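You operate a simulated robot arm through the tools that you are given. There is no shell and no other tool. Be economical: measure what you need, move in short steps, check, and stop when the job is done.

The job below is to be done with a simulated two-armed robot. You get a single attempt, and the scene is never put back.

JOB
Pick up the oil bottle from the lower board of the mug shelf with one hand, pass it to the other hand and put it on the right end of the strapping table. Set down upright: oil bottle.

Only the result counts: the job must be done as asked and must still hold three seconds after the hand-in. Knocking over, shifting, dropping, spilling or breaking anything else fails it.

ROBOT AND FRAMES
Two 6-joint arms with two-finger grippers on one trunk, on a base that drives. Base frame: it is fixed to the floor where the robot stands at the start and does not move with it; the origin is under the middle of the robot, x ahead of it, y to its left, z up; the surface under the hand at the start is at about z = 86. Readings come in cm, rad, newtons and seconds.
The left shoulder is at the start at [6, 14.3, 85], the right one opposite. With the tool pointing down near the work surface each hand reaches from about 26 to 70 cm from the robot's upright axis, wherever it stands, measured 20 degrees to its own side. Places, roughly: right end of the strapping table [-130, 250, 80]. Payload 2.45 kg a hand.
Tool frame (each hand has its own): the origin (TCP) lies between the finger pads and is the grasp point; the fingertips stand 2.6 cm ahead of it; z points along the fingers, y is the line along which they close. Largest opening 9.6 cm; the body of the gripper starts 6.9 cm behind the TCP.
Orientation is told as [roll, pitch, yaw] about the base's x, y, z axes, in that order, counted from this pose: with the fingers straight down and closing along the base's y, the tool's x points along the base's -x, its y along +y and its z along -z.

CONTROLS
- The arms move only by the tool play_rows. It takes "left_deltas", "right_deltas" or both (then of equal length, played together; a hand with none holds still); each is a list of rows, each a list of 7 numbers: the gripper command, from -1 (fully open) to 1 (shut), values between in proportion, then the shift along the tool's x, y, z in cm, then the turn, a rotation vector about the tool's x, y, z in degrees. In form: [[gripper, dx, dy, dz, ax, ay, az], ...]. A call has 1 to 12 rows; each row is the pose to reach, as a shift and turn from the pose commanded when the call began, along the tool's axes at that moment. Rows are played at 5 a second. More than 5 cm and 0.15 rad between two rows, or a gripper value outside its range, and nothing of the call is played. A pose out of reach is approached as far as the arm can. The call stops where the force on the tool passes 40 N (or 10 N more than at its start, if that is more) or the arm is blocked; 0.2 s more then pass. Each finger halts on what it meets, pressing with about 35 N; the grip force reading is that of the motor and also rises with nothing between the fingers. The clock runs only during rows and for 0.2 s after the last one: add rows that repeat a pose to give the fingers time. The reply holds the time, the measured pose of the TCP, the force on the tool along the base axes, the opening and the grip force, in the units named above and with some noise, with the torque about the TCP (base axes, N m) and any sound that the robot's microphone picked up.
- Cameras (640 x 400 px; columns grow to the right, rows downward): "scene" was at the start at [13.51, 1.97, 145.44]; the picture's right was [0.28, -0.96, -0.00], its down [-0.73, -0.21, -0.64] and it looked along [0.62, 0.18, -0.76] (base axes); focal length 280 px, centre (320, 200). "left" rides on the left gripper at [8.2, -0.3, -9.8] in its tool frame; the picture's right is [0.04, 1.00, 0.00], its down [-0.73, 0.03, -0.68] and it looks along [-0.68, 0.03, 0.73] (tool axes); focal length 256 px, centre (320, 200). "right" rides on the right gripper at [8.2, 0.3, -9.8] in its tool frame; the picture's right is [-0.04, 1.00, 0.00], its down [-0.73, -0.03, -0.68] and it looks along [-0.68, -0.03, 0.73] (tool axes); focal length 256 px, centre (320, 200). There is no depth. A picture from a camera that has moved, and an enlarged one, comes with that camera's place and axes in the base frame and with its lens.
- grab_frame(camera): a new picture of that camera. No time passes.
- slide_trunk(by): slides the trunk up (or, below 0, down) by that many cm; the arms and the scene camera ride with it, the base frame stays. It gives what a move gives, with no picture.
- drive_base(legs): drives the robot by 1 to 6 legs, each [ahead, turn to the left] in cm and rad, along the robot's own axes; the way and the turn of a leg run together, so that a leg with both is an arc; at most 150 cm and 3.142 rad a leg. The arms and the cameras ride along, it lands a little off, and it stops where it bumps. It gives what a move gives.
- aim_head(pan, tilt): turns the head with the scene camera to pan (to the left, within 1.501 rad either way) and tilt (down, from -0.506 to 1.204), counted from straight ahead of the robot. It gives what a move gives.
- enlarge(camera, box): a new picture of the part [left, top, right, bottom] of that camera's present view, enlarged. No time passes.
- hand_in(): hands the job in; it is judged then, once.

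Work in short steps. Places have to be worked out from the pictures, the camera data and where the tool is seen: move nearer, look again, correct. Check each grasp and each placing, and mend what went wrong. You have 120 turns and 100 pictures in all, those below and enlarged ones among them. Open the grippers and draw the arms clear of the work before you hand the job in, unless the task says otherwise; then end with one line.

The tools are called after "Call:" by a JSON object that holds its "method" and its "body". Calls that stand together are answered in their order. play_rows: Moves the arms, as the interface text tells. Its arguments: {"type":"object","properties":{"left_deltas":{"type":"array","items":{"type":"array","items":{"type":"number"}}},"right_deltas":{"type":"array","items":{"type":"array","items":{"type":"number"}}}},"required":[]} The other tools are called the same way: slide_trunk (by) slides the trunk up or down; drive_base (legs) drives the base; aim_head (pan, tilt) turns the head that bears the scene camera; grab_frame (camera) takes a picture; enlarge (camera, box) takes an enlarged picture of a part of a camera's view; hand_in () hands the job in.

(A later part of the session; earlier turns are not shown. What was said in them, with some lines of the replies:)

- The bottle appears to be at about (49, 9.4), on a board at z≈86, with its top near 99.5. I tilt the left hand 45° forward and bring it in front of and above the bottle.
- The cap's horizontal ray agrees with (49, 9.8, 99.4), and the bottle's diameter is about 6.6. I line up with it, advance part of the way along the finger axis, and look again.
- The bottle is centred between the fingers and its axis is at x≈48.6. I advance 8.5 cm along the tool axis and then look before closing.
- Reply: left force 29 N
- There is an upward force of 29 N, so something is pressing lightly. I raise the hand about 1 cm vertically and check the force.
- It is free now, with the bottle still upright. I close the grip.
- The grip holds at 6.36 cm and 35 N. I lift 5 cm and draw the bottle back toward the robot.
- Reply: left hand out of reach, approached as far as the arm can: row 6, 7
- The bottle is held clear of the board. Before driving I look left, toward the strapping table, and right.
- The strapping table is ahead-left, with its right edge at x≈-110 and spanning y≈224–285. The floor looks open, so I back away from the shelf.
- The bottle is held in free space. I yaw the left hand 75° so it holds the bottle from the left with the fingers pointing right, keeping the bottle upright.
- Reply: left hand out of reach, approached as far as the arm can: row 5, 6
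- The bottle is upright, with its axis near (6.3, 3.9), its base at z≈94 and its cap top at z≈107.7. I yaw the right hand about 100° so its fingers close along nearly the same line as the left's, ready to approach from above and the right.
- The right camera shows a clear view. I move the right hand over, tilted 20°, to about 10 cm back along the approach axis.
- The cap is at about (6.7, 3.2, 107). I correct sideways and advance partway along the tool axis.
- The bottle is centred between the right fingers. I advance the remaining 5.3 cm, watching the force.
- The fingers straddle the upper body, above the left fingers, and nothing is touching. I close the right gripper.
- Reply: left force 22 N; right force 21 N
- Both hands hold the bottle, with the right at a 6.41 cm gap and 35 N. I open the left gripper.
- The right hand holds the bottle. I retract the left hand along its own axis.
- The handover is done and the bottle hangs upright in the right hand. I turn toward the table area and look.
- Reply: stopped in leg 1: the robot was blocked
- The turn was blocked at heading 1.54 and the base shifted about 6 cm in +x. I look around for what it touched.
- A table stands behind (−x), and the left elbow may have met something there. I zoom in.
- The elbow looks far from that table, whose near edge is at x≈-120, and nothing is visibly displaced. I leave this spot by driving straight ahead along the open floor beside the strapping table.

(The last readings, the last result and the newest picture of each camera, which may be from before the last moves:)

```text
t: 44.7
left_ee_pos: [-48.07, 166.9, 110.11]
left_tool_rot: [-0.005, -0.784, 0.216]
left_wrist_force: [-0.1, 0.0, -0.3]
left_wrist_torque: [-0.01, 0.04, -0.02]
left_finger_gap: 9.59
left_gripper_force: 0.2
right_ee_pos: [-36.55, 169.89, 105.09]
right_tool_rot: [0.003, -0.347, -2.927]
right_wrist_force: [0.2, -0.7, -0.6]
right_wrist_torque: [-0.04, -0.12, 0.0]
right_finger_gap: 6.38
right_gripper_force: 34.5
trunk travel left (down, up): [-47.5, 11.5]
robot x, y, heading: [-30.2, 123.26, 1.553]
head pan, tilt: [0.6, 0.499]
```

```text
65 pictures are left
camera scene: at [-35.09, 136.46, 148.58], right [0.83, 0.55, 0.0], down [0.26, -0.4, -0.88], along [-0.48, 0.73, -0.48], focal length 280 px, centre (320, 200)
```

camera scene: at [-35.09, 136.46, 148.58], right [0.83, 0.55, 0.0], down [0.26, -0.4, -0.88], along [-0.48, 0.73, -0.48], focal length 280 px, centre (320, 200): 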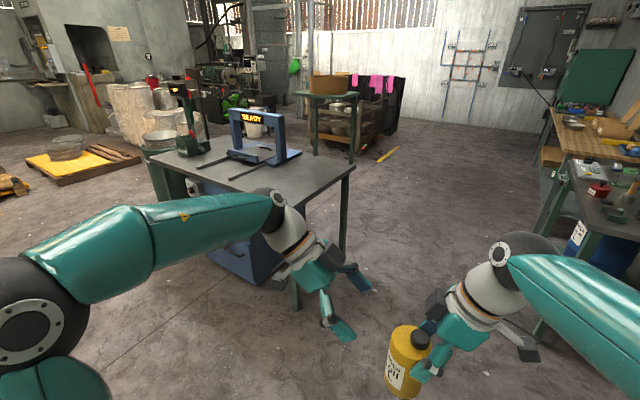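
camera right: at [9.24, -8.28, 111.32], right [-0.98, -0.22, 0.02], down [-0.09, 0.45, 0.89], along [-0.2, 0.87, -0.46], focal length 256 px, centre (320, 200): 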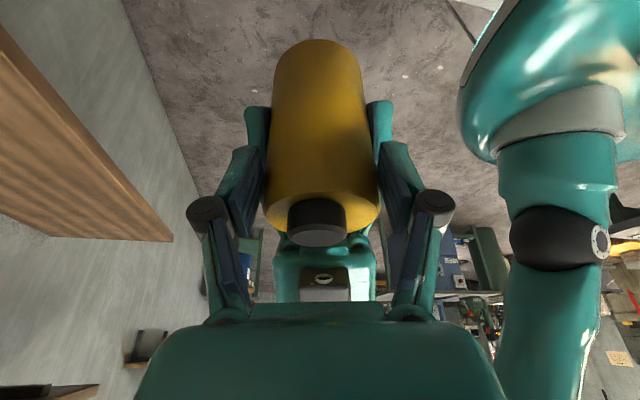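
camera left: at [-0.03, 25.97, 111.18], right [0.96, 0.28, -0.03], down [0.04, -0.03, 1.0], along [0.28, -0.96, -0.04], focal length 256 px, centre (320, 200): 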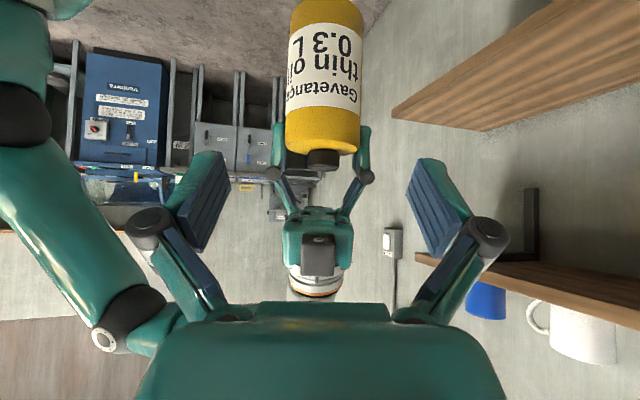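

The table's right edge is at x≈-112 and it spans y 228–297, with the right end clear to x≈-150. I turn slightly left and drive alongside its right end.

Call:
{"method": "drive_base", "body": {"legs": [[0, 0.11], [134, 0]]}}

Call:
{"method": "aim_head", "body": {"pan": 1.2, "tilt": 0.6}}

Call:
{"method": "grab_frame", "body": {"camera": "scene"}}

Call:
{"method": "aim_head", "body": {"pan": -0.9, "tilt": 0.7}}

Call:
{"method": "grab_frame", "body": {"camera": "scene"}}

```text
t: 52.1
left_ee_pos: [-61.55, 299.82, 110.1]
left_tool_rot: [-0.005, -0.783, 0.292]
left_wrist_force: [0.9, -0.4, -0.2]
left_wrist_torque: [0.0, -0.01, 0.01]
left_finger_gap: 9.62
left_gripper_force: 0.2
right_ee_pos: [-50.33, 303.56, 105.11]
right_tool_rot: [0.002, -0.349, -2.851]
right_wrist_force: [-0.8, 0.1, 0.5]
right_wrist_torque: [0.0, -0.06, 0.01]
right_finger_gap: 6.36
right_gripper_force: 35.2
trunk travel left (down, up): [-47.5, 11.5]
robot x, y, heading: [-40.69, 257.16, 1.63]
head pan, tilt: [0.6, 0.499]
```

```text
t: 53.1
left_ee_pos: [-61.61, 299.65, 110.18]
left_tool_rot: [-0.007, -0.784, 0.294]
left_wrist_force: [0.2, -0.8, -0.2]
left_wrist_torque: [-0.02, 0.0, 0.0]
left_finger_gap: 9.61
left_gripper_force: 0.0
right_ee_pos: [-50.31, 303.4, 105.04]
right_tool_rot: [0.001, -0.349, -2.851]
right_wrist_force: [0.6, -0.1, -0.2]
right_wrist_torque: [-0.01, -0.05, -0.02]
right_finger_gap: 6.4
right_gripper_force: 35.2
trunk travel left (down, up): [-47.5, 11.5]
robot x, y, heading: [-40.78, 256.94, 1.626]
head pan, tilt: [1.201, 0.6]
```

```text
64 pictures are left
camera scene: at [-49.38, 265.75, 147.68], right [0.31, 0.95, 0.0], down [0.54, -0.17, -0.82], along [-0.79, 0.25, -0.57], focal length 280 px, centre (320, 200)
```

scene: 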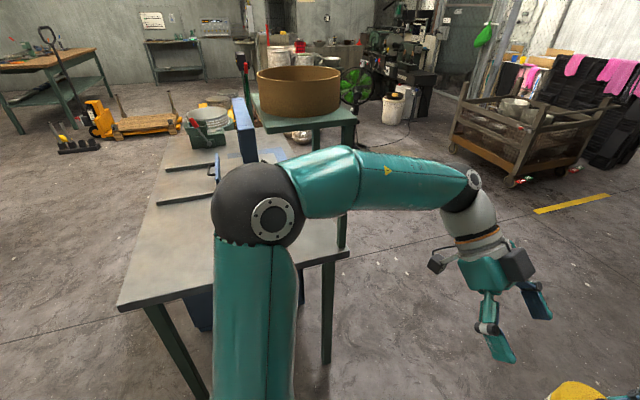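

```text
t: 55.1
left_ee_pos: [-61.84, 299.68, 110.07]
left_tool_rot: [-0.004, -0.782, 0.29]
left_wrist_force: [-1.2, -0.8, 0.5]
left_wrist_torque: [0.01, 0.04, -0.02]
left_finger_gap: 9.58
left_gripper_force: 0.0
right_ee_pos: [-50.37, 303.35, 105.08]
right_tool_rot: [0.0, -0.346, -2.851]
right_wrist_force: [-0.6, -0.2, 0.4]
right_wrist_torque: [0.02, -0.03, -0.03]
right_finger_gap: 6.39
right_gripper_force: 35.1
trunk travel left (down, up): [-47.5, 11.5]
robot x, y, heading: [-40.53, 257.13, 1.629]
head pan, tilt: [-0.901, 0.7]
```

```text
63 pictures are left
camera scene: at [-34.63, 268.69, 146.82], right [0.67, -0.75, 0.0], down [-0.48, -0.43, -0.76], along [0.57, 0.51, -0.64], focal length 280 px, centre (320, 200)
```

scene: 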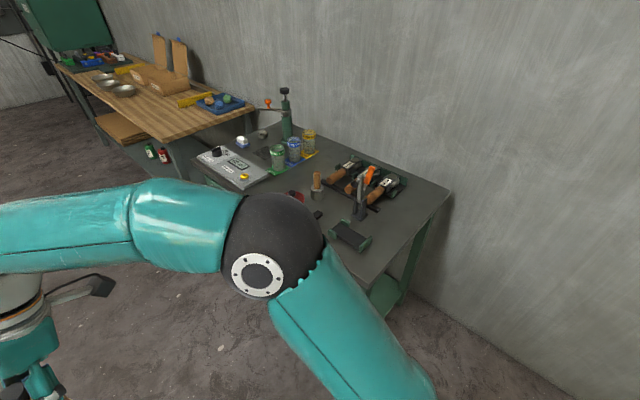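

The clearances for turning left look fine. I turn in two smaller legs to face −x, toward the table's right end.

Call:
{"method": "drive_base", "body": {"legs": [[0, 0.75], [0, 0.76]]}}

Call:
{"method": "aim_head", "body": {"pan": 0, "tilt": 0.75}}

Call:
{"method": "grab_frame", "body": {"camera": "scene"}}

```text
t: 59.7
left_ee_pos: [-86.8, 242.97, 109.99]
left_tool_rot: [-0.011, -0.787, 1.711]
left_wrist_force: [0.5, -0.9, -0.4]
left_wrist_torque: [0.08, -0.02, -0.06]
left_finger_gap: 9.61
left_gripper_force: 0.1
right_ee_pos: [-88.71, 254.83, 105.06]
right_tool_rot: [0.006, -0.343, -1.436]
right_wrist_force: [-0.6, -0.7, -3.5]
right_wrist_torque: [0.08, -0.02, 0.0]
right_finger_gap: 6.39
right_gripper_force: 35.3
trunk travel left (down, up): [-47.5, 11.5]
robot x, y, heading: [-40.04, 262.67, 3.077]
head pan, tilt: [-0.901, 0.7]
stopped in leg 2: the robot was blocked; the commanded pose is now the measured one
```

```text
t: 60.9
left_ee_pos: [-86.6, 243.18, 110.21]
left_tool_rot: [-0.005, -0.784, 1.708]
left_wrist_force: [-0.1, -1.1, -0.8]
left_wrist_torque: [-0.01, 0.0, -0.03]
left_finger_gap: 9.58
left_gripper_force: 0.0
right_ee_pos: [-88.45, 255.09, 105.26]
right_tool_rot: [0.001, -0.347, -1.436]
right_wrist_force: [0.5, -0.4, -3.7]
right_wrist_torque: [0.06, 0.0, 0.02]
right_finger_gap: 6.42
right_gripper_force: 34.4
trunk travel left (down, up): [-47.5, 11.5]
robot x, y, heading: [-40.22, 263.26, 3.079]
head pan, tilt: [0.0, 0.75]
```

```text
62 pictures are left
camera scene: at [-54.73, 263.93, 146.39], right [0.07, 1.0, 0.0], down [0.68, -0.04, -0.73], along [-0.73, 0.05, -0.68], focal length 280 px, centre (320, 200)
```

scene: 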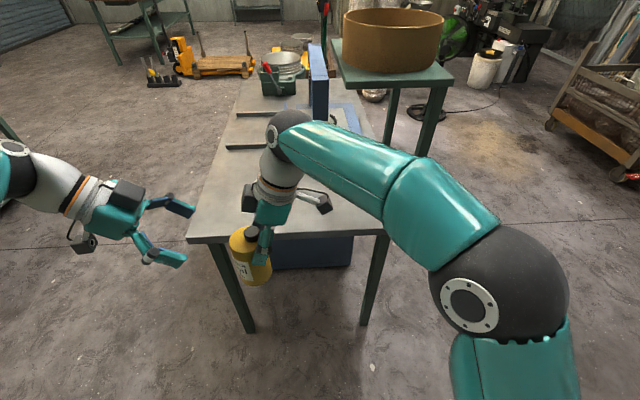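

The robot faces the table's right end at heading 3.08. I drive 30 cm forward, so the bottle travels about 14 cm above the table top.

Call:
{"method": "drive_base", "body": {"legs": [[30, 0]]}}

Call:
{"method": "aim_head", "body": {"pan": 0.2, "tilt": 0.85}}

Call:
{"method": "grab_frame", "body": {"camera": "scene"}}

Call:
{"method": "grab_frame", "body": {"camera": "right"}}

```text
t: 63.0
left_ee_pos: [-116.84, 245.17, 110.21]
left_tool_rot: [-0.006, -0.784, 1.704]
left_wrist_force: [0.3, -0.9, -1.1]
left_wrist_torque: [0.02, 0.01, 0.01]
left_finger_gap: 9.6
left_gripper_force: 0.0
right_ee_pos: [-118.86, 257.06, 105.19]
right_tool_rot: [0.001, -0.348, -1.438]
right_wrist_force: [0.0, 0.0, -3.9]
right_wrist_torque: [0.08, 0.02, 0.0]
right_finger_gap: 6.42
right_gripper_force: 35.3
trunk travel left (down, up): [-47.5, 11.5]
robot x, y, heading: [-70.51, 265.01, 3.069]
head pan, tilt: [0.0, 0.75]
```

```text
t: 63.7
left_ee_pos: [-116.83, 245.25, 110.21]
left_tool_rot: [-0.004, -0.788, 1.706]
left_wrist_force: [-0.5, -0.4, 0.1]
left_wrist_torque: [-0.01, 0.0, -0.05]
left_finger_gap: 9.59
left_gripper_force: 0.1
right_ee_pos: [-118.74, 257.11, 105.24]
right_tool_rot: [0.003, -0.346, -1.437]
right_wrist_force: [0.4, -0.2, -2.9]
right_wrist_torque: [0.07, -0.01, 0.03]
right_finger_gap: 6.41
right_gripper_force: 35.3
trunk travel left (down, up): [-47.5, 11.5]
robot x, y, heading: [-70.9, 265.39, 3.076]
head pan, tilt: [0.201, 0.85]
```

```text
61 pictures are left
camera scene: at [-84.39, 264.33, 145.59], right [-0.13, 0.99, 0.0], down [0.74, 0.1, -0.66], along [-0.65, -0.09, -0.75], focal length 280 px, centre (320, 200)
```

scene: 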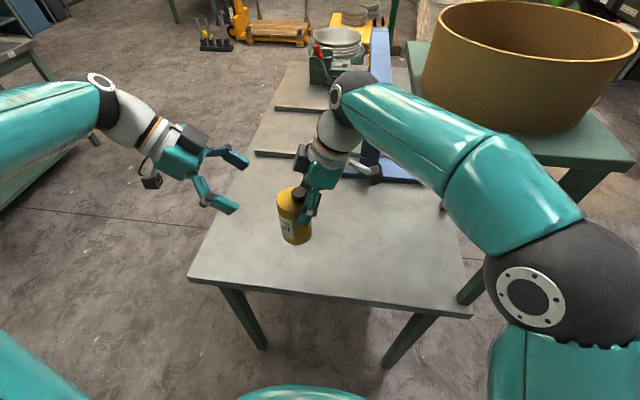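

```text
60 pictures are left
camera right: at [-119.95, 268.1, 111.64], right [1.0, 0.1, 0.02], down [0.03, -0.46, 0.89], along [0.09, -0.88, -0.46], focal length 256 px, centre (320, 200)
```

right: 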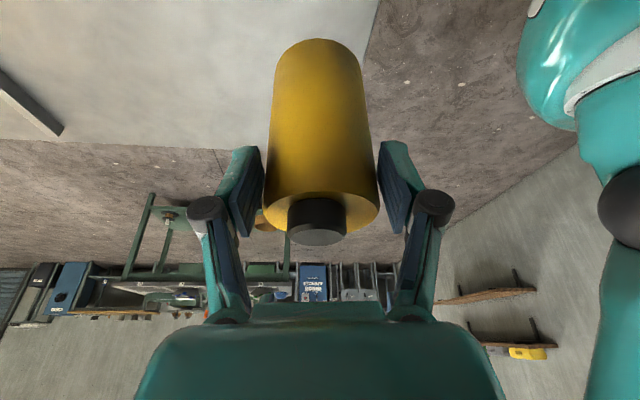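

The bottle is over the table near (-119, 256). I move it 8 cm further in and lower it 11 cm.

Call:
{"method": "play_rows", "body": {"right_deltas": [[1, 0.5, -3.97, -0.18, 0, 0, 0], [1, 1.0, -7.93, -0.36, 0, 0, 0], [1, 2.03, -7.93, 2.46, 0, 0, 0], [1, 3.05, -7.93, 5.28, 0, 0, 0], [1, 4.08, -7.93, 8.1, 0, 0, 0], [1, 4.76, -7.93, 9.98, 0, 0, 0], [1, 4.76, -7.93, 9.98, 0, 0, 0]]}}

Call:
{"method": "grab_frame", "body": {"camera": "scene"}}

Call:
{"method": "grab_frame", "body": {"camera": "left"}}

```text
t: 65.3
left_ee_pos: [-116.75, 245.17, 110.25]
left_tool_rot: [-0.004, -0.786, 1.705]
left_wrist_force: [0.2, -0.4, 0.5]
left_wrist_torque: [-0.03, 0.1, 0.03]
left_finger_gap: 9.58
left_gripper_force: 0.1
right_ee_pos: [-126.79, 257.37, 93.95]
right_tool_rot: [0.008, -0.348, -1.44]
right_wrist_force: [0.9, 0.9, -1.4]
right_wrist_torque: [0.07, 0.09, -0.03]
right_finger_gap: 6.4
right_gripper_force: 35.0
trunk travel left (down, up): [-47.5, 11.5]
robot x, y, heading: [-70.34, 265.25, 3.075]
head pan, tilt: [0.201, 0.85]
```

```text
59 pictures are left
camera scene: at [-84.51, 264.39, 145.57], right [-0.13, 0.99, 0.0], down [0.75, 0.1, -0.66], along [-0.65, -0.09, -0.75], focal length 280 px, centre (320, 200)
```

scene: 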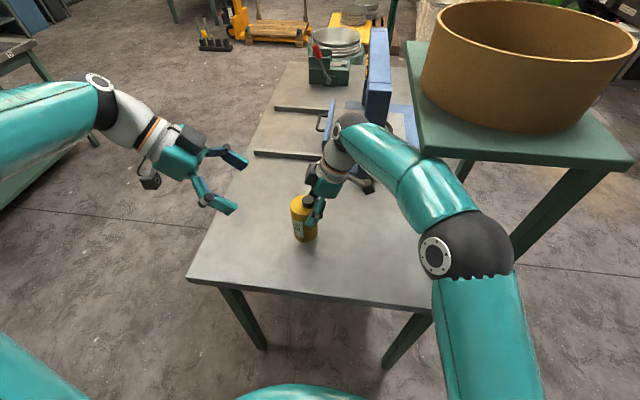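

```text
58 pictures are left
camera left: at [-114.86, 232.56, 111.5], right [-0.99, -0.16, -0.03], down [-0.04, 0.03, 1.0], along [-0.16, 0.99, -0.04], focal length 256 px, centre (320, 200)
```

left: 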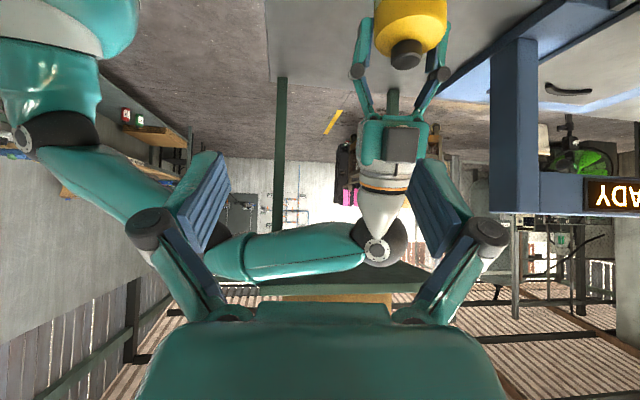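

The bottle base is estimated at z≈83. I lower slowly and watch the force.

Call:
{"method": "play_rows", "body": {"right_deltas": [[1, 0.27, 0, 0.75, 0, 0, 0], [1, 0.55, 0, 1.5, 0, 0, 0], [1, 0.75, 0, 2.07, 0, 0, 0], [1, 0.75, 0, 2.07, 0, 0, 0]]}}

Call:
{"method": "enlarge", "body": {"camera": "scene", "box": [250, 160, 370, 260]}}

```text
t: 66.3
left_ee_pos: [-116.86, 245.2, 110.25]
left_tool_rot: [-0.007, -0.785, 1.706]
left_wrist_force: [-0.5, 1.1, 0.0]
left_wrist_torque: [-0.02, -0.02, -0.03]
left_finger_gap: 9.59
left_gripper_force: 0.0
right_ee_pos: [-126.78, 257.17, 92.13]
right_tool_rot: [0.001, -0.348, -1.436]
right_wrist_force: [-0.3, -0.1, -3.3]
right_wrist_torque: [0.09, 0.01, -0.03]
right_finger_gap: 6.41
right_gripper_force: 35.2
trunk travel left (down, up): [-47.5, 11.5]
robot x, y, heading: [-70.42, 265.14, 3.072]
head pan, tilt: [0.201, 0.85]
```

```text
4.00 times, centred on (310, 210) of scene
camera zoom: at [-84.42, 264.35, 145.59], right [-0.13, 0.99, 0.0], down [0.75, 0.1, -0.66], along [-0.65, -0.09, -0.75], focal length 1120 px, centre (360, 160)
```

zoom: 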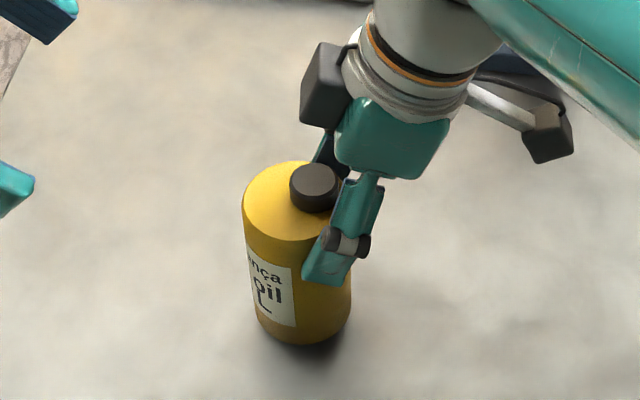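

There is no contact yet, and the base looks about 1 cm up. I lower further in fine steps.

Call:
{"method": "play_rows", "body": {"right_deltas": [[1, 0.14, 0, 0.38, 0, 0, 0], [1, 0.27, 0, 0.75, 0, 0, 0], [1, 0.34, 0, 0.94, 0, 0, 0], [1, 0.34, 0, 0.94, 0, 0, 0]]}}

```text
t: 67.3
left_ee_pos: [-116.75, 245.21, 110.29]
left_tool_rot: [-0.004, -0.784, 1.706]
left_wrist_force: [-0.4, 0.1, -0.2]
left_wrist_torque: [-0.01, 0.01, -0.01]
left_finger_gap: 9.61
left_gripper_force: 0.0
right_ee_pos: [-126.8, 256.98, 90.99]
right_tool_rot: [0.001, -0.348, -1.437]
right_wrist_force: [0.7, -0.4, -3.2]
right_wrist_torque: [0.07, 0.0, -0.01]
right_finger_gap: 6.4
right_gripper_force: 34.6
trunk travel left (down, up): [-47.5, 11.5]
robot x, y, heading: [-70.49, 264.6, 3.075]
head pan, tilt: [0.201, 0.85]
```

Still free. I continue in small steps.

Call:
{"method": "play_rows", "body": {"right_deltas": [[1, 0.1, 0, 0.28, 0, 0, 0], [1, 0.2, 0, 0.56, 0, 0, 0], [1, 0.2, 0, 0.56, 0, 0, 0]]}}

Call:
{"method": "enlarge", "body": {"camera": "scene", "box": [250, 160, 370, 260]}}

```text
t: 68.1
left_ee_pos: [-116.58, 245.23, 110.39]
left_tool_rot: [-0.004, -0.786, 1.704]
left_wrist_force: [-0.3, -0.3, -0.1]
left_wrist_torque: [0.0, -0.02, 0.01]
left_finger_gap: 9.6
left_gripper_force: 0.0
right_ee_pos: [-126.79, 257.15, 90.76]
right_tool_rot: [-0.003, -0.349, -1.436]
right_wrist_force: [0.6, 3.5, 12.1]
right_wrist_torque: [-0.14, -0.49, 0.1]
right_finger_gap: 6.42
right_gripper_force: 34.9
trunk travel left (down, up): [-47.5, 11.5]
robot x, y, heading: [-70.52, 265.33, 3.078]
head pan, tilt: [0.201, 0.85]
```

```text
4.00 times, centred on (310, 210) of scene
camera zoom: at [-84.25, 264.39, 145.63], right [-0.13, 0.99, 0.0], down [0.74, 0.1, -0.66], along [-0.65, -0.09, -0.75], focal length 1120 px, centre (360, 160)
```

zoom: 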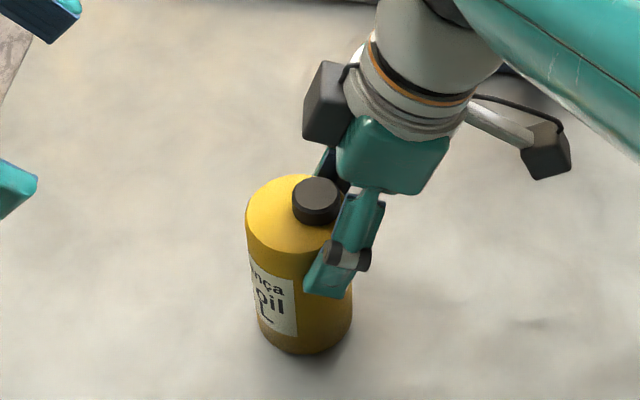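

Contact is made at about 15 N of support. I open the gripper gradually to let the bottle settle.

Call:
{"method": "play_rows", "body": {"right_deltas": [[0.8, -0.03, 0, -0.09, 0, 0, 0], [0.5, -0.03, 0, -0.09, 0, 0, 0], [0.25, -0.03, 0, -0.09, 0, 0, 0], [0.0, -0.03, 0, -0.09, 0, 0, 0], [-0.4, -0.03, 0, -0.09, 0, 0, 0], [-0.8, -0.03, 0, -0.09, 0, 0, 0], [-1, -0.03, 0, -0.09, 0, 0, 0], [-1, -0.03, 0, -0.09, 0, 0, 0]]}}

Call:
{"method": "enlarge", "body": {"camera": "scene", "box": [250, 160, 370, 260]}}

Call:
{"method": "grab_frame", "body": {"camera": "right"}}

```text
t: 69.9
left_ee_pos: [-116.74, 245.39, 110.28]
left_tool_rot: [-0.005, -0.785, 1.706]
left_wrist_force: [-0.5, 0.9, 0.0]
left_wrist_torque: [0.01, -0.01, 0.02]
left_finger_gap: 9.59
left_gripper_force: 0.1
right_ee_pos: [-126.8, 257.17, 90.56]
right_tool_rot: [0.002, -0.348, -1.439]
right_wrist_force: [0.1, 0.1, -0.3]
right_wrist_torque: [-0.01, 0.04, 0.0]
right_finger_gap: 9.61
right_gripper_force: 0.0
trunk travel left (down, up): [-47.5, 11.5]
robot x, y, heading: [-70.53, 264.8, 3.076]
head pan, tilt: [0.201, 0.85]
```

```text
4.00 times, centred on (310, 210) of scene
camera zoom: at [-84.38, 264.35, 145.59], right [-0.13, 0.99, 0.0], down [0.74, 0.1, -0.66], along [-0.65, -0.09, -0.75], focal length 1120 px, centre (360, 160)
```

zoom: 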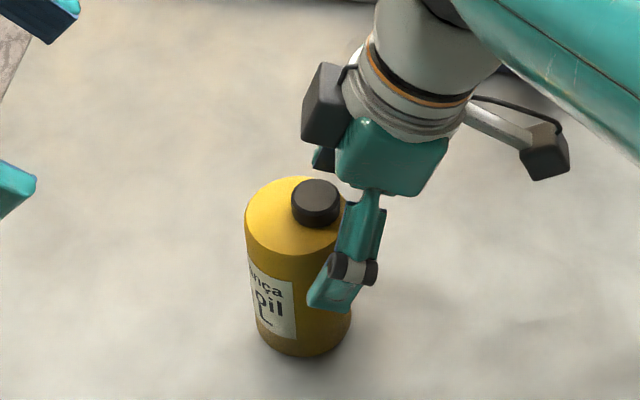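

```text
54 pictures are left
camera right: at [-127.97, 268.14, 96.97], right [1.0, 0.1, 0.01], down [0.03, -0.46, 0.89], along [0.09, -0.88, -0.46], focal length 256 px, centre (320, 200)
```

right: 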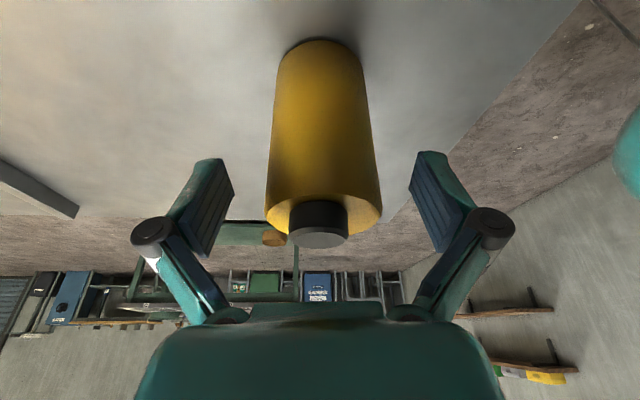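

The bottle stands free and the fingers are clear on both sides. I retract the right hand along its axis, up and away.

Call:
{"method": "play_rows", "body": {"right_deltas": [[-1, 0, 0, -2, 0, 0, 0], [-1, 0, 0, -5, 0, 0, 0], [-1, 0, 0, -9, 0, 0, 0], [-1, 0, 0, -13, 0, 0, 0], [-1, 0, 0, -17, 0, 0, 0], [-1, 0, 0, -17, 0, 0, 0]]}}

Call:
{"method": "grab_frame", "body": {"camera": "scene"}}

Call:
{"method": "grab_frame", "body": {"camera": "right"}}

```text
t: 71.5
left_ee_pos: [-116.84, 245.16, 110.54]
left_tool_rot: [-0.004, -0.788, 1.705]
left_wrist_force: [0.1, 0.3, 0.0]
left_wrist_torque: [0.01, 0.01, -0.02]
left_finger_gap: 9.59
left_gripper_force: 0.1
right_ee_pos: [-126.86, 260.69, 100.01]
right_tool_rot: [0.134, -0.307, -1.438]
right_wrist_force: [0.1, -0.1, 0.6]
right_wrist_torque: [-0.02, 0.01, -0.03]
right_finger_gap: 9.64
right_gripper_force: 0.1
trunk travel left (down, up): [-47.5, 11.5]
robot x, y, heading: [-70.44, 265.29, 3.081]
head pan, tilt: [0.201, 0.85]
stopped in row 6 (right hand): the arm was blocked; the commanded pose is now the measured one
```

```text
53 pictures are left
camera scene: at [-84.47, 264.25, 145.88], right [-0.13, 0.99, 0.0], down [0.75, 0.1, -0.66], along [-0.65, -0.09, -0.75], focal length 280 px, centre (320, 200)
```

scene: 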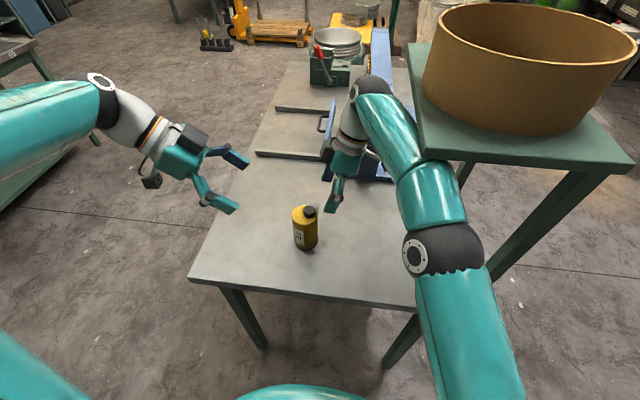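

```text
52 pictures are left
camera right: at [-129.32, 271.24, 106.78], right [0.98, 0.13, 0.14], down [-0.05, -0.51, 0.86], along [0.19, -0.85, -0.49], focal length 256 px, centre (320, 200)
```

right: 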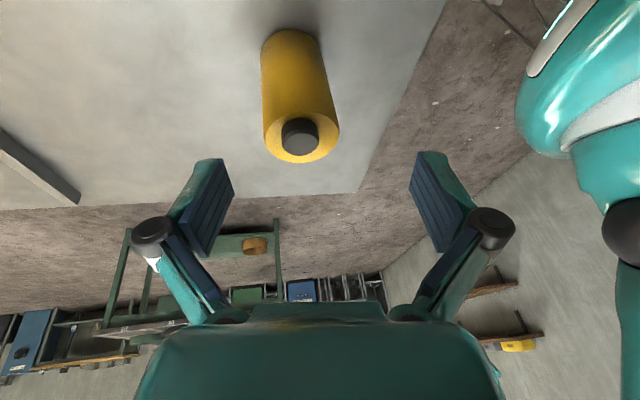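

The bottle stands upright at about (-127, 256). The arm was blocked during the retreat, though the surroundings look unmoved. The hand is already above the bottle, so I move it gently up and back toward the robot.

Call:
{"method": "play_rows", "body": {"right_deltas": [[-1, -0.3, 0.13, -0.95, 0, 0, 0], [-1, -0.6, 0.26, -1.89, 0, 0, 0], [-1, -1.2, 2, -2.8, 0, 0, 0], [-1, -1.9, 4.3, -3.7, 0, 0, 0], [-1, -2.57, 6.63, -4.63, 0, 0, 0], [-1, -2.57, 6.63, -4.63, 0, 0, 0]]}}

Call:
{"method": "grab_frame", "body": {"camera": "scene"}}

```text
t: 72.9
left_ee_pos: [-115.64, 245.79, 110.93]
left_tool_rot: [0.01, -0.782, 1.695]
left_wrist_force: [1.3, 0.0, 0.1]
left_wrist_torque: [-0.01, -0.02, -0.05]
left_finger_gap: 9.59
left_gripper_force: 0.1
right_ee_pos: [-120.78, 258.28, 97.71]
right_tool_rot: [0.249, -0.266, -1.438]
right_wrist_force: [-0.2, 0.0, -0.1]
right_wrist_torque: [-0.01, 0.02, -0.02]
right_finger_gap: 9.59
right_gripper_force: 0.1
right hand out of reach, approached as far as the arm can: row 3, 4, 5
trunk travel left (down, up): [-47.5, 11.5]
robot x, y, heading: [-70.25, 265.13, 3.079]
head pan, tilt: [0.201, 0.85]
stopped in row 6 (right hand): the arm was blocked; the commanded pose is now the measured one
```

```text
51 pictures are left
camera scene: at [-82.97, 265.1, 145.68], right [-0.13, 0.99, 0.0], down [0.74, 0.1, -0.67], along [-0.66, -0.09, -0.74], focal length 280 px, centre (320, 200)
```

scene: 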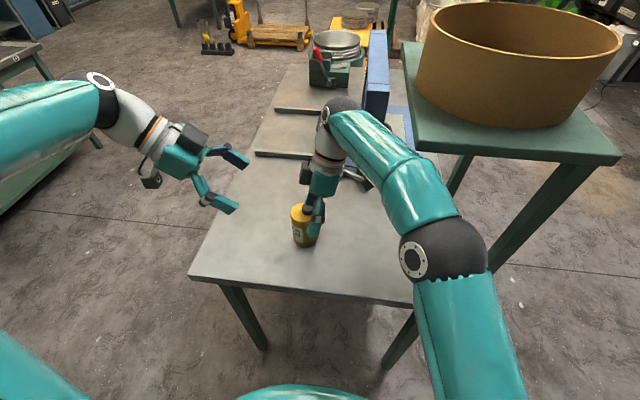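

The elbow seems to be low near the table's back corner and the arm is under strain. Raising the trunk lifts both arms straight up and off it.

Call:
{"method": "slide_trunk", "body": {"by": 6}}

Call:
{"method": "grab_frame", "body": {"camera": "scene"}}

Call:
{"method": "grab_frame", "body": {"camera": "left"}}

```text
t: 73.7
left_ee_pos: [-118.81, 243.93, 114.43]
left_tool_rot: [-0.04, -0.792, 1.735]
left_wrist_force: [-3.1, -3.2, -4.7]
left_wrist_torque: [0.51, -0.19, -0.24]
left_finger_gap: 9.59
left_gripper_force: 0.0
right_ee_pos: [-121.87, 256.18, 95.05]
right_tool_rot: [0.401, -0.212, -1.455]
right_wrist_force: [0.3, -3.4, 7.7]
right_wrist_torque: [0.21, 0.1, 0.16]
right_finger_gap: 9.47
right_gripper_force: 0.0
trunk travel left (down, up): [-52.5, 6.5]
robot x, y, heading: [-69.92, 265.33, 3.064]
head pan, tilt: [0.201, 0.85]
stopped: the arm was blocked; the commanded pose is now the measured one
```

```text
50 pictures are left
camera scene: at [-85.79, 262.81, 150.9], right [-0.12, 0.99, 0.01], down [0.75, 0.1, -0.65], along [-0.65, -0.07, -0.76], focal length 280 px, centre (320, 200)
```

scene: 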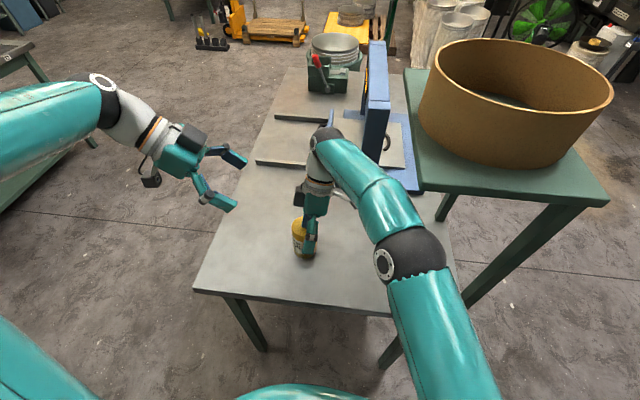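

```text
49 pictures are left
camera left: at [-116.73, 231.18, 115.56], right [-0.99, -0.16, -0.06], down [-0.06, 0.02, 1.0], along [-0.16, 0.99, -0.03], focal length 256 px, centre (320, 200)
```

left: 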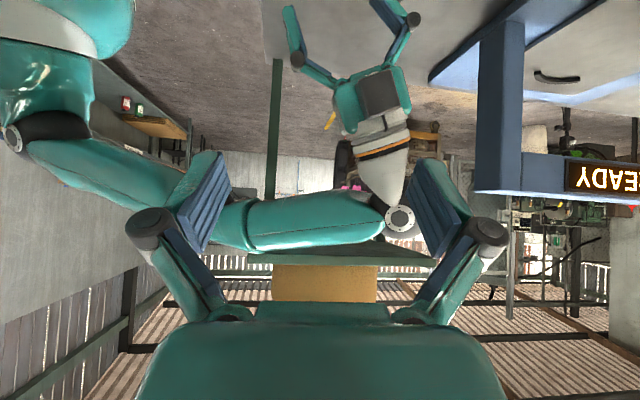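

The right hand went down while the trunk rose, so its elbow must be caught under the raised green table at z≈126. I check how the hand and bottle relate before moving anything.

Call:
{"method": "grab_frame", "body": {"camera": "right"}}

Call:
{"method": "enlarge", "body": {"camera": "scene", "box": [260, 120, 440, 280]}}

```text
48 pictures are left
camera right: at [-126.46, 265.63, 102.24], right [0.91, 0.15, 0.39], down [-0.22, -0.62, 0.75], along [0.35, -0.77, -0.53], focal length 256 px, centre (320, 200)
```

right: 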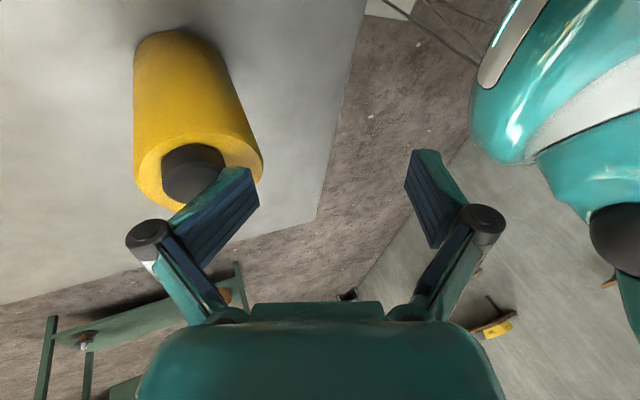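

```text
2.50 times, centred on (350, 200) of scene
camera zoom: at [-85.79, 262.81, 150.9], right [-0.12, 0.99, 0.01], down [0.75, 0.1, -0.65], along [-0.65, -0.07, -0.76], focal length 700 px, centre (245, 200)
```

zoom: 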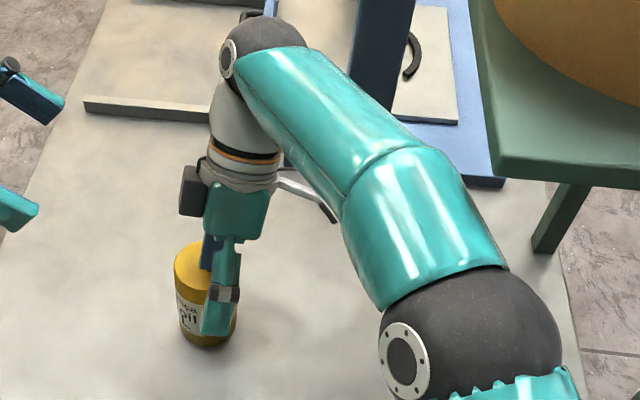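

The fingertips sit right at the cap height. I take a still reading without motion to see whether there is contact.

Call:
{"method": "aim_head", "body": {"pan": 0.15, "tilt": 0.85}}

Call:
{"method": "enlarge", "body": {"camera": "scene", "box": [260, 180, 360, 280]}}

Call:
{"method": "enlarge", "body": {"camera": "right", "box": [100, 0, 340, 240]}}

```text
t: 74.4
left_ee_pos: [-117.36, 245.71, 115.12]
left_tool_rot: [-0.013, -0.783, 1.71]
left_wrist_force: [-0.4, 0.9, -0.2]
left_wrist_torque: [-0.03, -0.05, -0.05]
left_finger_gap: 9.58
left_gripper_force: 0.1
right_ee_pos: [-120.95, 257.74, 95.34]
right_tool_rot: [0.389, -0.221, -1.457]
right_wrist_force: [-0.6, 1.4, -0.3]
right_wrist_torque: [-0.06, -0.07, -0.01]
right_finger_gap: 9.61
right_gripper_force: 0.1
trunk travel left (down, up): [-52.5, 6.5]
robot x, y, heading: [-70.58, 265.52, 3.063]
head pan, tilt: [0.15, 0.85]
```

```text
4.00 times, centred on (310, 230) of scene
camera zoom: at [-84.64, 265.35, 150.55], right [-0.07, 1.0, 0.0], down [0.75, 0.05, -0.66], along [-0.65, -0.05, -0.75], focal length 1120 px, centre (360, 80)
```

zoom: 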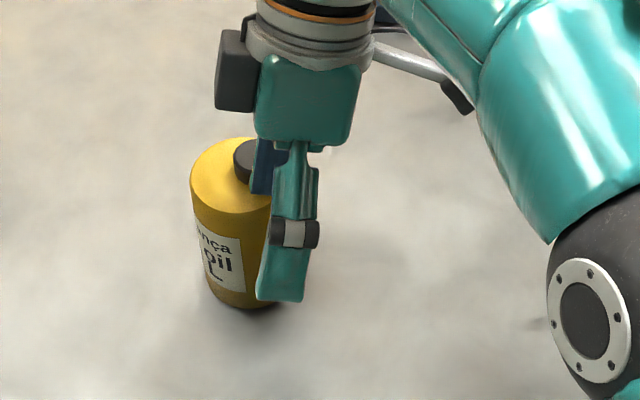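

```text
1.67 times, centred on (220, 120) of right
camera zoom: at [-125.46, 267.4, 102.35], right [0.91, 0.15, 0.38], down [-0.22, -0.61, 0.76], along [0.34, -0.78, -0.52], focal length 427 px, centre (487, 333)
```

zoom: 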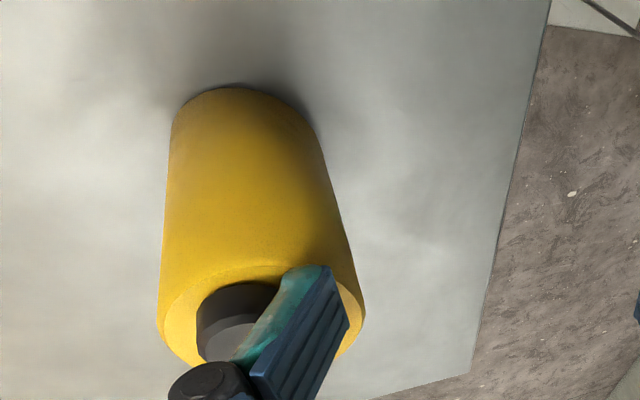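

No force remains: the far fingertip just hovers at the shoulder on the robot's side of the cap. Backing the base straight away slides the elbow out from under the stand and moves the fingers away from the bottle.

Call:
{"method": "drive_base", "body": {"legs": [[-6, 0]]}}

Call:
{"method": "grab_frame", "body": {"camera": "scene"}}

```text
t: 75.3
left_ee_pos: [-110.67, 244.85, 115.47]
left_tool_rot: [-0.004, -0.786, 1.704]
left_wrist_force: [1.1, 0.3, 0.1]
left_wrist_torque: [0.01, 0.04, 0.02]
left_finger_gap: 9.59
left_gripper_force: 0.1
right_ee_pos: [-114.23, 257.01, 95.58]
right_tool_rot: [0.383, -0.22, -1.453]
right_wrist_force: [-0.4, 1.0, 0.0]
right_wrist_torque: [0.05, 0.01, 0.01]
right_finger_gap: 9.59
right_gripper_force: 0.1
trunk travel left (down, up): [-52.5, 6.5]
robot x, y, heading: [-64.05, 264.83, 3.064]
head pan, tilt: [0.15, 0.85]
```

```text
44 pictures are left
camera scene: at [-77.75, 264.45, 150.64], right [-0.07, 1.0, 0.0], down [0.75, 0.05, -0.66], along [-0.66, -0.05, -0.75], focal length 280 px, centre (320, 200)
```

scene: 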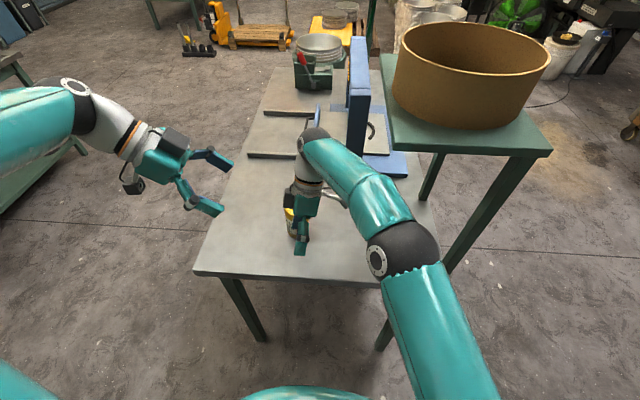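

The hand has moved 6.7 cm off and the bottle is still standing behind it. I continue backing straight away.

Call:
{"method": "drive_base", "body": {"legs": [[-35, 0]]}}

Call:
{"method": "grab_frame", "body": {"camera": "scene"}}

```text
t: 77.6
left_ee_pos: [-75.58, 241.88, 115.36]
left_tool_rot: [-0.005, -0.786, 1.714]
left_wrist_force: [0.7, 0.0, 0.2]
left_wrist_torque: [-0.01, 0.03, -0.01]
left_finger_gap: 9.58
left_gripper_force: 0.0
right_ee_pos: [-79.13, 253.96, 95.53]
right_tool_rot: [0.385, -0.218, -1.449]
right_wrist_force: [0.7, -0.2, 0.1]
right_wrist_torque: [0.02, 0.05, 0.02]
right_finger_gap: 9.61
right_gripper_force: 0.1
trunk travel left (down, up): [-52.5, 6.5]
robot x, y, heading: [-29.19, 262.16, 3.071]
head pan, tilt: [0.15, 0.85]
```

```text
43 pictures are left
camera scene: at [-42.83, 261.73, 150.62], right [-0.08, 1.0, 0.0], down [0.75, 0.06, -0.66], along [-0.66, -0.05, -0.75], focal length 280 px, centre (320, 200)
```

scene: 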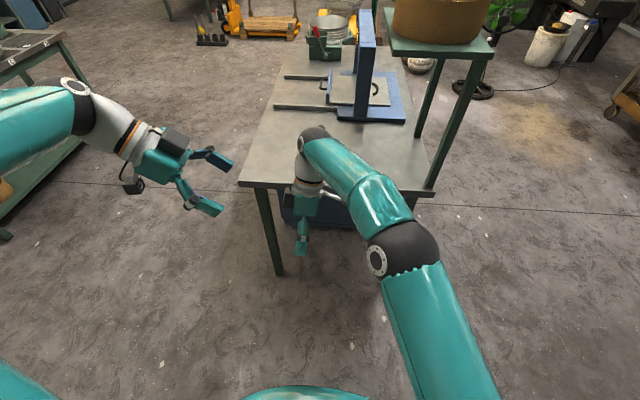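

The bottle should be at about pixel (323, 143), hidden behind the arm. I turn the base slightly to see past it.

Call:
{"method": "drive_base", "body": {"legs": [[0, 0.25]]}}

Call:
{"method": "aim_head", "body": {"pan": -0.2, "tilt": 0.65}}

Call:
{"method": "grab_frame", "body": {"camera": "scene"}}

```text
t: 79.0
left_ee_pos: [-69.04, 230.96, 115.49]
left_tool_rot: [-0.007, -0.785, 1.965]
left_wrist_force: [0.5, 0.6, -1.3]
left_wrist_torque: [0.0, 0.01, -0.02]
left_finger_gap: 9.61
left_gripper_force: 0.2
right_ee_pos: [-75.47, 241.69, 95.59]
right_tool_rot: [0.388, -0.22, -1.194]
right_wrist_force: [-0.4, 0.6, 0.0]
right_wrist_torque: [-0.05, 0.03, 0.01]
right_finger_gap: 9.57
right_gripper_force: 0.1
trunk travel left (down, up): [-52.5, 6.5]
robot x, y, heading: [-29.12, 263.36, -2.963]
head pan, tilt: [0.15, 0.85]
```

```text
t: 79.8
left_ee_pos: [-68.94, 230.99, 115.55]
left_tool_rot: [-0.006, -0.785, 1.965]
left_wrist_force: [0.3, -0.2, -0.1]
left_wrist_torque: [0.0, -0.02, 0.02]
left_finger_gap: 9.62
left_gripper_force: 0.0
right_ee_pos: [-75.48, 241.72, 95.66]
right_tool_rot: [0.388, -0.22, -1.194]
right_wrist_force: [0.1, -0.9, 0.5]
right_wrist_torque: [-0.02, 0.0, 0.0]
right_finger_gap: 9.61
right_gripper_force: 0.0
trunk travel left (down, up): [-52.5, 6.5]
robot x, y, heading: [-29.29, 263.22, -2.956]
head pan, tilt: [-0.201, 0.649]
```

```text
42 pictures are left
camera scene: at [-43.81, 262.16, 152.26], right [0.02, 1.0, 0.0], down [0.61, -0.01, -0.8], along [-0.8, 0.01, -0.61], focal length 280 px, centre (320, 200)
```

scene: 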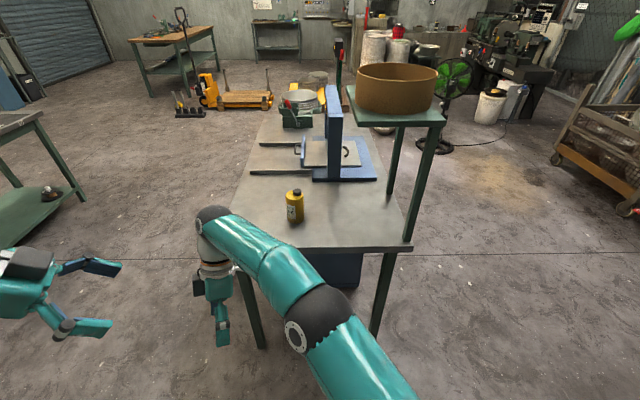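

The bottle stands upright on the right end of the table, the stand with its box is undisturbed, and both grippers are open and clear. I check the bottle close up once more.

Call:
{"method": "enlarge", "body": {"camera": "scene", "box": [220, 50, 460, 260]}}

```text
1.90 times, centred on (340, 155) of scene
camera zoom: at [-43.81, 262.16, 152.26], right [0.02, 1.0, 0.0], down [0.61, -0.01, -0.8], along [-0.8, 0.01, -0.61], focal length 533 px, centre (282, 286)
```

zoom: 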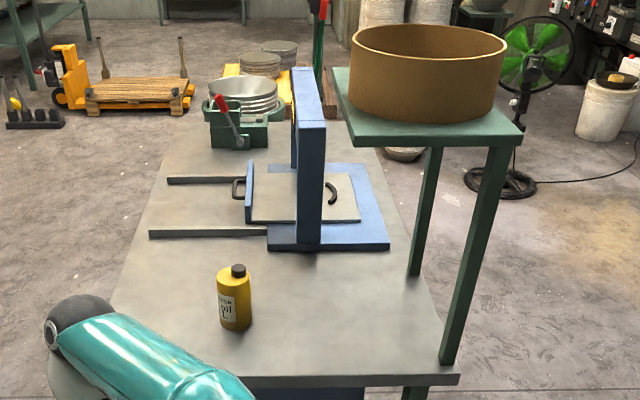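

Everything is in place, so I hand in.

Call:
{"method": "hand_in", "body": {}}

```text
The job is handed in.
```

I handed in the job: the oil bottle went from the left hand to the right and stands upright on the right end of the strapping table, with both grippers open and clear. Two base turns stopped as blocked by something I couldn't identify, and the right arm was blocked while backing away from the table, probably by the raised stand beside it; nothing looked moved in the pictures afterwards.
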